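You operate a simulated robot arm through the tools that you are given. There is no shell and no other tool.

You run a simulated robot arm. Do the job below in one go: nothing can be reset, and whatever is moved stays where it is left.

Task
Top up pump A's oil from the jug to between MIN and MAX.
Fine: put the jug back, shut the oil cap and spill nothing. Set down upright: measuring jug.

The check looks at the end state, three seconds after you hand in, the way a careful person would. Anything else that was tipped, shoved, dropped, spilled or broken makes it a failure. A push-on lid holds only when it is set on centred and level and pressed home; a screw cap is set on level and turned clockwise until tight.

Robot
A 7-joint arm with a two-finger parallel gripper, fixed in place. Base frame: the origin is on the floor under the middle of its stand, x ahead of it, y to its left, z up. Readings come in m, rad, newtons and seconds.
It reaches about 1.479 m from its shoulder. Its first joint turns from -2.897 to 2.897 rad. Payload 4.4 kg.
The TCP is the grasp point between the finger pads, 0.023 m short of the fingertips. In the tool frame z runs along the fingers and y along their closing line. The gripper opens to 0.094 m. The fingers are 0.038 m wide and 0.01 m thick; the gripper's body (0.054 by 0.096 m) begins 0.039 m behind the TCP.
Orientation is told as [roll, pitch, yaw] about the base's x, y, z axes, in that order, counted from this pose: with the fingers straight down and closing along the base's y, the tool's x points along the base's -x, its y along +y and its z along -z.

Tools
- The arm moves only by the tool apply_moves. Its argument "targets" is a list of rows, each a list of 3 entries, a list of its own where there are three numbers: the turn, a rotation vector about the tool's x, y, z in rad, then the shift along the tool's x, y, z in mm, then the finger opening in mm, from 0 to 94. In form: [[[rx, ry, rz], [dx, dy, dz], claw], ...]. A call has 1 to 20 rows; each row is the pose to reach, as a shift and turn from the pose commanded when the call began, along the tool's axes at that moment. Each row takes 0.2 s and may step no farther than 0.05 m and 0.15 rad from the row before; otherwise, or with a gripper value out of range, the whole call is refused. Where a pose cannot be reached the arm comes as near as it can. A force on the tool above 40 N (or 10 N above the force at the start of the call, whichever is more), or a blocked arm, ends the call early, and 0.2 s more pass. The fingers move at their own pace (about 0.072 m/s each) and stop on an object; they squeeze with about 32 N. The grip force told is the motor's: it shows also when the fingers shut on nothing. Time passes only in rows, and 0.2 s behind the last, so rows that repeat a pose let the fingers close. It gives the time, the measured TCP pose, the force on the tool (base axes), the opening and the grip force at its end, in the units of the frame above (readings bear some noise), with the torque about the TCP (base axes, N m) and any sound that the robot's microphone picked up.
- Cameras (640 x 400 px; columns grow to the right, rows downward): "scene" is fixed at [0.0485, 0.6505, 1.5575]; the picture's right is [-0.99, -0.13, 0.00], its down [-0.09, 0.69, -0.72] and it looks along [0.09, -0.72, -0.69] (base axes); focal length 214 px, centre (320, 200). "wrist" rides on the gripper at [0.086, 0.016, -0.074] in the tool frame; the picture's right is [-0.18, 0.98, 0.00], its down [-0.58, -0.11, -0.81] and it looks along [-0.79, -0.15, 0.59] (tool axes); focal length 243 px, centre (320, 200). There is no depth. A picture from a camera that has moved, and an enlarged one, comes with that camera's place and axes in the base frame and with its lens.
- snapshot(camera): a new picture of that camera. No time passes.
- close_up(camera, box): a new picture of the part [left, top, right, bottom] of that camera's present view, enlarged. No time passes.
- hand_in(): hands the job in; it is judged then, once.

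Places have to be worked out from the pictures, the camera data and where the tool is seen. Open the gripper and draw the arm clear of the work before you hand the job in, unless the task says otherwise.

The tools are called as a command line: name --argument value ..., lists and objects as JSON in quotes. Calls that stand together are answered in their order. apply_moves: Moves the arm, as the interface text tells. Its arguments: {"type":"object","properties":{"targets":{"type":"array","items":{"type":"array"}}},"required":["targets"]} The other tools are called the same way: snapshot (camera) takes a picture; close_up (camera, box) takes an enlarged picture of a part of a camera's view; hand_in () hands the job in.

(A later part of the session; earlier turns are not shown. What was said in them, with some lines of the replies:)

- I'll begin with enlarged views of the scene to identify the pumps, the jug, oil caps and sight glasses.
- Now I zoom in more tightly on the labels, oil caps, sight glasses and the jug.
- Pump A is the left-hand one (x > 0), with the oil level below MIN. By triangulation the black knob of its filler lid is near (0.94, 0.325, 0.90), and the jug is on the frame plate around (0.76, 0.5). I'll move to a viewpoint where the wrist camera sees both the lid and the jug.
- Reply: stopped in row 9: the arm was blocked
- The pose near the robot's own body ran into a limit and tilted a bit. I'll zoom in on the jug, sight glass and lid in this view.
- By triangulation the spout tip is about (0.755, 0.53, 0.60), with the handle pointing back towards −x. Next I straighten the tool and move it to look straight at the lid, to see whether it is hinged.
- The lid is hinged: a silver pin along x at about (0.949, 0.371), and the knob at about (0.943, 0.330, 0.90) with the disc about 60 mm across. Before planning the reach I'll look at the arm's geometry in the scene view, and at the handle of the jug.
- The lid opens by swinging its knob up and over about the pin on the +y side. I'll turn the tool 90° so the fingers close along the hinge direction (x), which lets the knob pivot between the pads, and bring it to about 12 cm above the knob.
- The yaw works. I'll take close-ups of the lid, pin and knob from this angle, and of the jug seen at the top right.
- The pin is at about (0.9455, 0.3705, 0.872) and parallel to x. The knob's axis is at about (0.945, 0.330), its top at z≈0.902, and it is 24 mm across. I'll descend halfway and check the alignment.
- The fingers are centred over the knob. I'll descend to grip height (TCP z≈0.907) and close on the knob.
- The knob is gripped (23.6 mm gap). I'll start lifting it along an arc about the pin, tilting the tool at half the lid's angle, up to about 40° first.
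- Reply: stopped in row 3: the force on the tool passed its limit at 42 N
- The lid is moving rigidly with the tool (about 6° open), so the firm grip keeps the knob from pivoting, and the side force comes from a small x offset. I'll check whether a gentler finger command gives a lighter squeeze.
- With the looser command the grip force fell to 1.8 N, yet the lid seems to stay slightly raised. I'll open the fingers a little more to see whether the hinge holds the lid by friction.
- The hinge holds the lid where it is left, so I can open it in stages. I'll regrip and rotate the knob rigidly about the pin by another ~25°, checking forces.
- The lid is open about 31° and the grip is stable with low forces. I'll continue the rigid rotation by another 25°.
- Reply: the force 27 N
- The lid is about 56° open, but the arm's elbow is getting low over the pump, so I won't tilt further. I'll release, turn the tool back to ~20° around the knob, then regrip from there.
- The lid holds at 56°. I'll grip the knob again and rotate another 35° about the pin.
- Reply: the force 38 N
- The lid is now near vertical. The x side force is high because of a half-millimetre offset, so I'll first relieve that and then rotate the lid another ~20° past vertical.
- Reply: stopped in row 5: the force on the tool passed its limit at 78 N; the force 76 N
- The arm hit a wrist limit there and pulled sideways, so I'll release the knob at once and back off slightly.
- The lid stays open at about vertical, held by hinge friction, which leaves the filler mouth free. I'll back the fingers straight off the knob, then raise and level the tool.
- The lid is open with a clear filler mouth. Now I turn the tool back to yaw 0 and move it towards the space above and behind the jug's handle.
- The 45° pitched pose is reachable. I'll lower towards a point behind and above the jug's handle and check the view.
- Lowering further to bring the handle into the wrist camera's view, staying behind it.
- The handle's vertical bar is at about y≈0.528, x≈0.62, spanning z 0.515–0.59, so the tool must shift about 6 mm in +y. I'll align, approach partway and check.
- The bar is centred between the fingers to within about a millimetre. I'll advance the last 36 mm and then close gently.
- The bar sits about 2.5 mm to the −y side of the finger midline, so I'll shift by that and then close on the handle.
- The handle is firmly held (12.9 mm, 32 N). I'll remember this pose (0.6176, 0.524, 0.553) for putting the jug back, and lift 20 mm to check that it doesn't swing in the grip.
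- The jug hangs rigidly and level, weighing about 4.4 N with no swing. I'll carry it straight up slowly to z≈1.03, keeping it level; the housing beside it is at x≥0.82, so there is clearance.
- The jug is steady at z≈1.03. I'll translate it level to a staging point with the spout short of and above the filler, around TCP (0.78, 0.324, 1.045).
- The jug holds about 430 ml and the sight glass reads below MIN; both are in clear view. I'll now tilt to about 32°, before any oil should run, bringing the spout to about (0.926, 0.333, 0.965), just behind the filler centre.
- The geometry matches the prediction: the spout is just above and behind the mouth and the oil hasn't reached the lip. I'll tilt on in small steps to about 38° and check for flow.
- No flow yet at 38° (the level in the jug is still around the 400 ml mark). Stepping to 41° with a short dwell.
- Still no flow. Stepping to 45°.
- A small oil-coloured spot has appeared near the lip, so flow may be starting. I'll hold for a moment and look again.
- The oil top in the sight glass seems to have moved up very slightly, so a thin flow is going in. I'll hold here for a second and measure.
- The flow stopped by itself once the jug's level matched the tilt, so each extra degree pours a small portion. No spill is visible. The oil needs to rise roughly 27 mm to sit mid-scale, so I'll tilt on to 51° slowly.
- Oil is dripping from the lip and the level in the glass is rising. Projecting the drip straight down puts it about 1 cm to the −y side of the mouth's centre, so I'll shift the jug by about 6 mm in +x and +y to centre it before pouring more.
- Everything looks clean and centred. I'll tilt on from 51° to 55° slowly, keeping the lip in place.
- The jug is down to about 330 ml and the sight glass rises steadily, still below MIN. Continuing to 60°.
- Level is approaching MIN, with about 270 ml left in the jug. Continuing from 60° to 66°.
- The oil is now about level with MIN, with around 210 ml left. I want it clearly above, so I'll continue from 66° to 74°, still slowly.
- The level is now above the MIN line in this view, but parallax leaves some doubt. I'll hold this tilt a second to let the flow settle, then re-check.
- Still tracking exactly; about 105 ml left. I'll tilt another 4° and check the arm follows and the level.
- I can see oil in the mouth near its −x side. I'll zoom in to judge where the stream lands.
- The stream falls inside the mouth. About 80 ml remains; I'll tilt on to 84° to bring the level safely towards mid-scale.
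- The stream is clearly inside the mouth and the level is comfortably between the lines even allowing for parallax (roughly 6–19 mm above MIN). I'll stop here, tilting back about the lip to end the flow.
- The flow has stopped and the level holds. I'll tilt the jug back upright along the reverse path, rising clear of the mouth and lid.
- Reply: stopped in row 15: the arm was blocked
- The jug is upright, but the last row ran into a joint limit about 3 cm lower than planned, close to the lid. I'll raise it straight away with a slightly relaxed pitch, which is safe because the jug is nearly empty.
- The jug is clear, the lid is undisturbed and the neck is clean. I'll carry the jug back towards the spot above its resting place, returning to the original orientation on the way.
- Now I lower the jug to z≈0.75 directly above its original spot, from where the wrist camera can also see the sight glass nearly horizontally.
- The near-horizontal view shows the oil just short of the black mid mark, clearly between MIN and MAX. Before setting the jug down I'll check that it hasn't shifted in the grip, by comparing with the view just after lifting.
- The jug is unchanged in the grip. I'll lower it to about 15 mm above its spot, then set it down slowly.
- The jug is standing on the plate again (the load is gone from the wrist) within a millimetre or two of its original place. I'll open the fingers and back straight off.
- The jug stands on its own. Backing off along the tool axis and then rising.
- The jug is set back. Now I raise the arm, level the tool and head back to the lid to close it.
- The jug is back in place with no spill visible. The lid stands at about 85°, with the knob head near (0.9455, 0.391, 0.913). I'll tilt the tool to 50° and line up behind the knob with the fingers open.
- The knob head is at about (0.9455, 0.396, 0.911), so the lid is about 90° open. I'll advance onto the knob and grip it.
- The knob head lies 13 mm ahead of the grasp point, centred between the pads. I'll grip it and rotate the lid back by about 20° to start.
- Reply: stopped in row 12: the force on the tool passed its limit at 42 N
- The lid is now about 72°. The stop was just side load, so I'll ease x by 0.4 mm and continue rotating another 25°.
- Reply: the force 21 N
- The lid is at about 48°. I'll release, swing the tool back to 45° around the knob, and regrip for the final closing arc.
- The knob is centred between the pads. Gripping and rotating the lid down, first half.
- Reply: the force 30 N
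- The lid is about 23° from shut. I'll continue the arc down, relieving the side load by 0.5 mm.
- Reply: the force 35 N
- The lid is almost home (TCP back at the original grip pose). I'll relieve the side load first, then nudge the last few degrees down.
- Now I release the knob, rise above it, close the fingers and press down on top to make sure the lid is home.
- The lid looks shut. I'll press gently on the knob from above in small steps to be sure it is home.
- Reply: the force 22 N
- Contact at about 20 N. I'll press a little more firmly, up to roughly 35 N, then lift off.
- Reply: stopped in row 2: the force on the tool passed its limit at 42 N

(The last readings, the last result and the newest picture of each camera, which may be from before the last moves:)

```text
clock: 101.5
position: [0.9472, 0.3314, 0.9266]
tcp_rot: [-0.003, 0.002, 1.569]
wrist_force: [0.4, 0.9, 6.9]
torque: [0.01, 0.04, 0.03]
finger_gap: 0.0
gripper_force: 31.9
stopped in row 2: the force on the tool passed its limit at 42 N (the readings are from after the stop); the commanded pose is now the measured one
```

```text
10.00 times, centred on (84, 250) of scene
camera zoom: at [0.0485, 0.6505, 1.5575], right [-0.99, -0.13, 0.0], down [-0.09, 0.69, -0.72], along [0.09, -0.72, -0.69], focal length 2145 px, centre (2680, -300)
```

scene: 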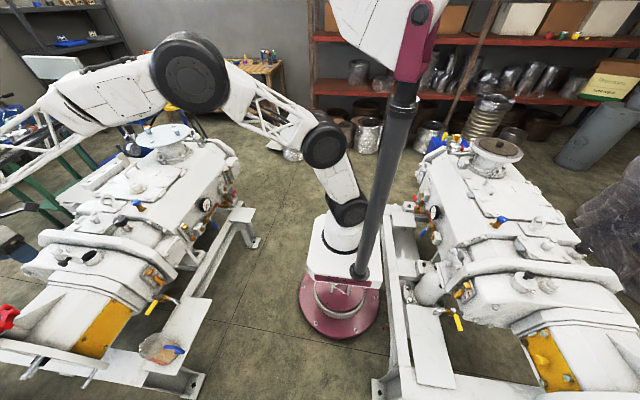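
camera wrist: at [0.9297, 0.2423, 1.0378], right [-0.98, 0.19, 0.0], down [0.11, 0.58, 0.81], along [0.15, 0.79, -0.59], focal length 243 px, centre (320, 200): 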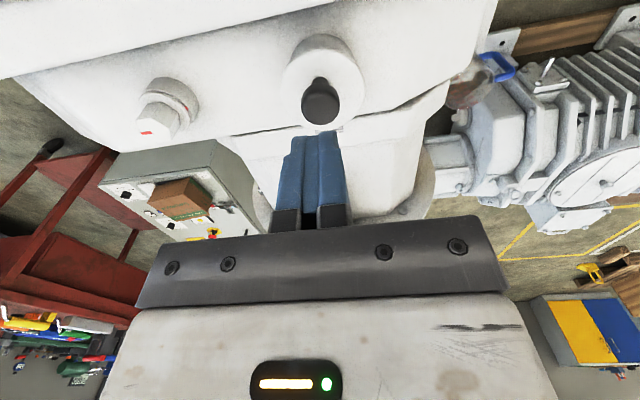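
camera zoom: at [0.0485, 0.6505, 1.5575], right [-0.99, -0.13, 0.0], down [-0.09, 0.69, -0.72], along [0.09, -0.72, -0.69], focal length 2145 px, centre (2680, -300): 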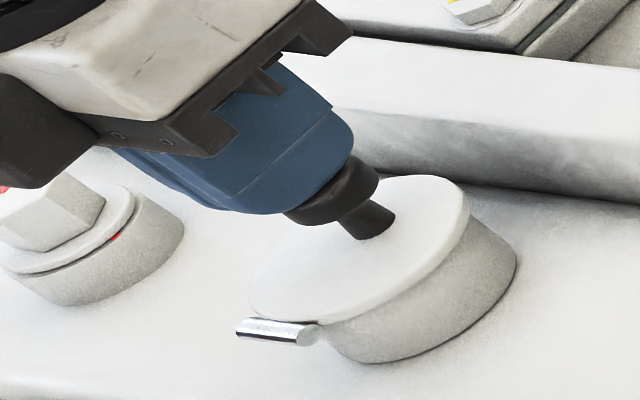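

The lid resists firmly at 42 N, so it is home. I'll lift off, open the gripper and draw the arm clear.

apply_moves --targets '[[[0, 0, 0], [0, 0, -10], 0], [[0, 0, 0], [0, 0, -35], 0], [[0, 0, 0], [0, 0, -75], 20], [[0, 0, 0], [0, 0, -115], 60], [[0, 0, 0], [0, 0, -155], 90], [[0, 0, 0], [10, 20, -190], 90], [[0, 0, 0], [25, 45, -220], 90], [[0, 0, 0], [45, 75, -240], 90]]'

close_up --camera "scene" --box '[30, 230, 126, 290]'

snapshot --camera "scene"

snapshot --camera "wrist"

```text
clock: 103.3
position: [0.8688, 0.2872, 1.165]
tcp_rot: [0.0, 0.002, 1.57]
wrist_force: [0.4, 0.5, -1.2]
torque: [-0.02, 0.0, 0.0]
finger_gap: 0.0901
gripper_force: 0.2
```

```text
6.67 times, centred on (78, 260) of scene
camera zoom: at [0.0485, 0.6505, 1.5575], right [-0.99, -0.13, 0.0], down [-0.09, 0.69, -0.72], along [0.09, -0.72, -0.69], focal length 1430 px, centre (1933, -200)
```

zoom: 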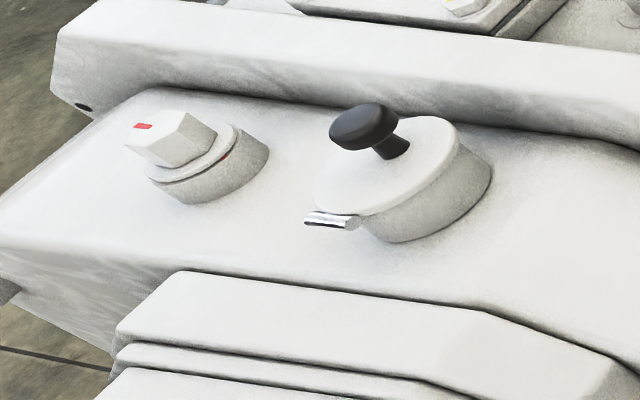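

```text
taken
```

scene: 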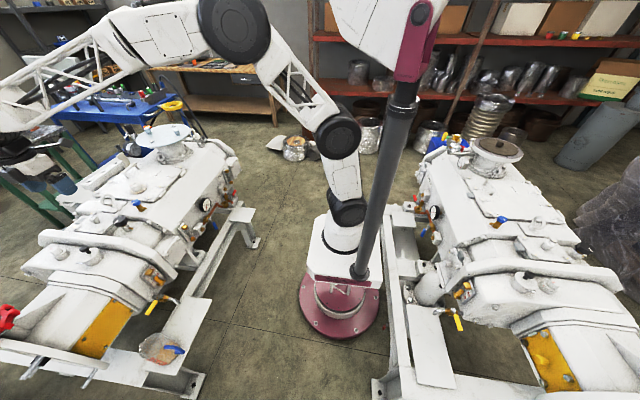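

```text
taken
camera wrist: at [0.853, 0.2003, 1.2397], right [-0.98, 0.19, 0.0], down [0.11, 0.58, 0.81], along [0.15, 0.79, -0.59], focal length 243 px, centre (320, 200)
```

wrist: 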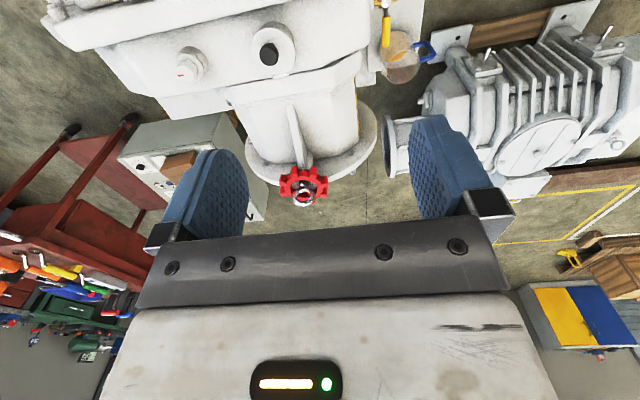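

The lid looks exactly as at the start. A last check around the neck for drips, plus the jug and sight glass.

close_up --camera "wrist" --box '[200, 0, 360, 100]'

close_up --camera "wrist" --box '[350, 0, 478, 80]'

close_up --camera "scene" --box '[100, 250, 228, 370]'

close_up --camera "scene" --box '[145, 262, 177, 282]'

```text
4.00 times, centred on (280, 50) of wrist
camera zoom: at [0.853, 0.2003, 1.2397], right [-0.98, 0.19, 0.0], down [0.11, 0.58, 0.81], along [0.15, 0.79, -0.59], focal length 970 px, centre (480, 800)
```

zoom: 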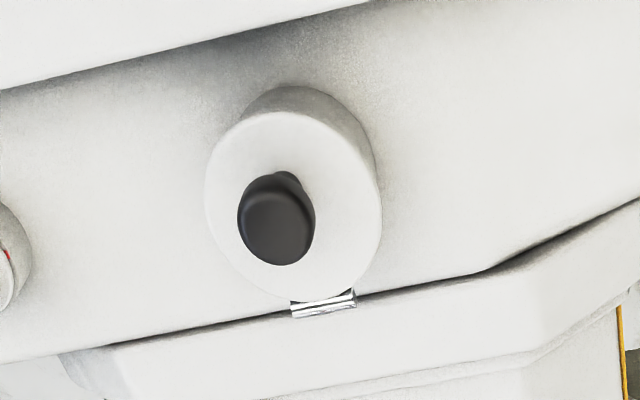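

```text
5.00 times, centred on (414, 40) of wrist
camera zoom: at [0.853, 0.2003, 1.2397], right [-0.98, 0.19, 0.0], down [0.11, 0.58, 0.81], along [0.15, 0.79, -0.59], focal length 1213 px, centre (-150, 1000)
```

zoom: 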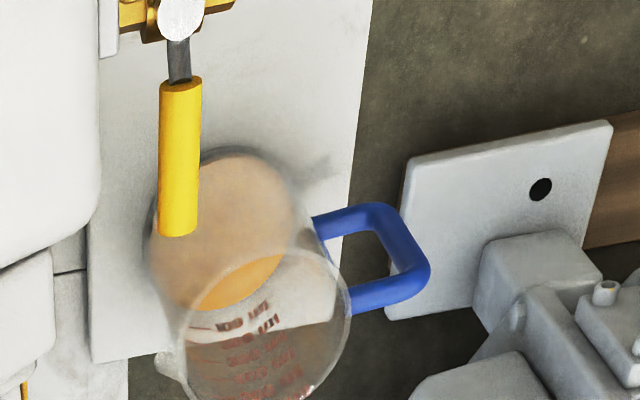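

```text
3.33 times, centred on (164, 310) of scene
camera zoom: at [0.0485, 0.6505, 1.5575], right [-0.99, -0.13, 0.0], down [-0.09, 0.69, -0.72], along [0.09, -0.72, -0.69], focal length 715 px, centre (840, -167)
```

zoom: 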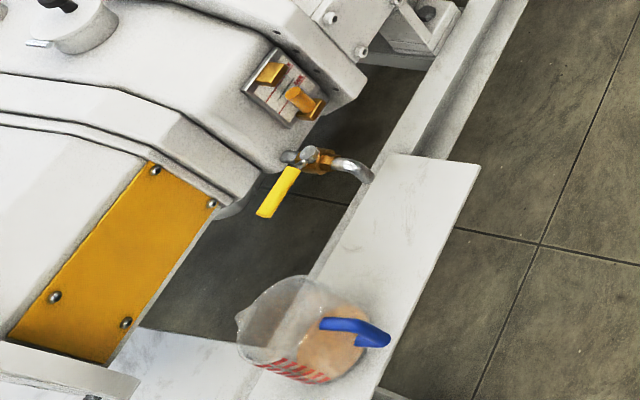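

```text
16.00 times, centred on (161, 272) of scene
camera zoom: at [0.0485, 0.6505, 1.5575], right [-0.99, -0.13, 0.0], down [-0.09, 0.69, -0.72], along [0.09, -0.72, -0.69], focal length 3432 px, centre (2864, -952)
```

zoom: 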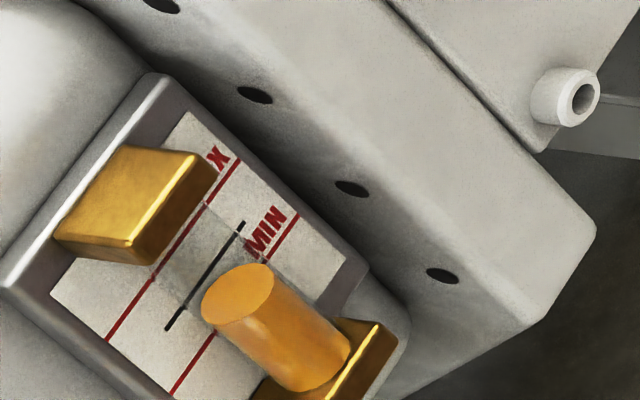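

Everything is clean: lid shut, jug upright in its place, oil level between the marks. I'll draw the arm back towards its starting position with the gripper open, then hand in.

apply_moves --targets '[[[0, 0, 0], [34, 12, -10], 90], [[0, 0, 0], [68, 24, -20], 90], [[0, 0, 0], [102, 36, -30], 90], [[0, 0, 0], [136, 48, -40], 90], [[0, 0, 0], [170, 59, -50], 90]]'

snapshot --camera "scene"

```text
clock: 104.5
position: [0.8123, 0.1165, 1.2164]
tcp_rot: [-0.002, 0.0, 1.568]
wrist_force: [-0.3, 0.3, -0.5]
torque: [0.05, -0.01, 0.0]
finger_gap: 0.09
gripper_force: 0.0
```

```text
taken
```

scene: 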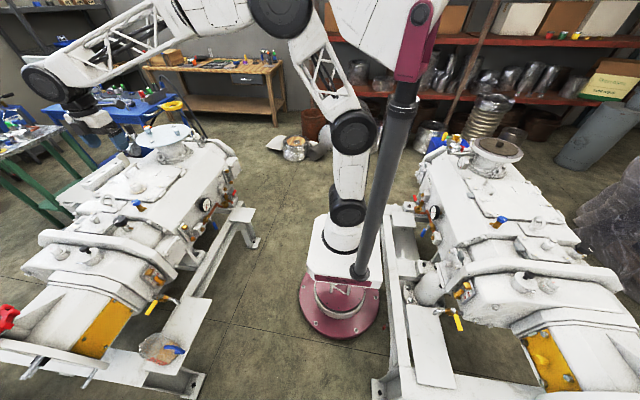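

The arm is clear with the gripper open, and the scene matches the goal, so I'm handing in.

hand_in

```text
The job is handed in.
```

Pump A's oil now sits between MIN and MAX, just under the black mid mark when seen nearly level through the sight glass. I've handed the job in, but no verdict has come back.

- **Jug:** it stands upright back on the frame plate, within a couple of millimetres of where it was. Roughly 40 ml of the original 430 ml or so is left in it.
- **Oil cap:** it is closed, and I pressed down on the knob until it resisted at about 42 N.
- **Spills:** the views of the filler neck, the housing around it and the plate showed no drips.
- **Arm:** the gripper is open and the arm is back near its starting position.

While tilting the jug back after pouring, the arm hit a joint limit. The jug dipped about 3 cm lower than planned, close to the open cap. I lifted it away at once, and the pictures afterwards showed the cap undisturbed.
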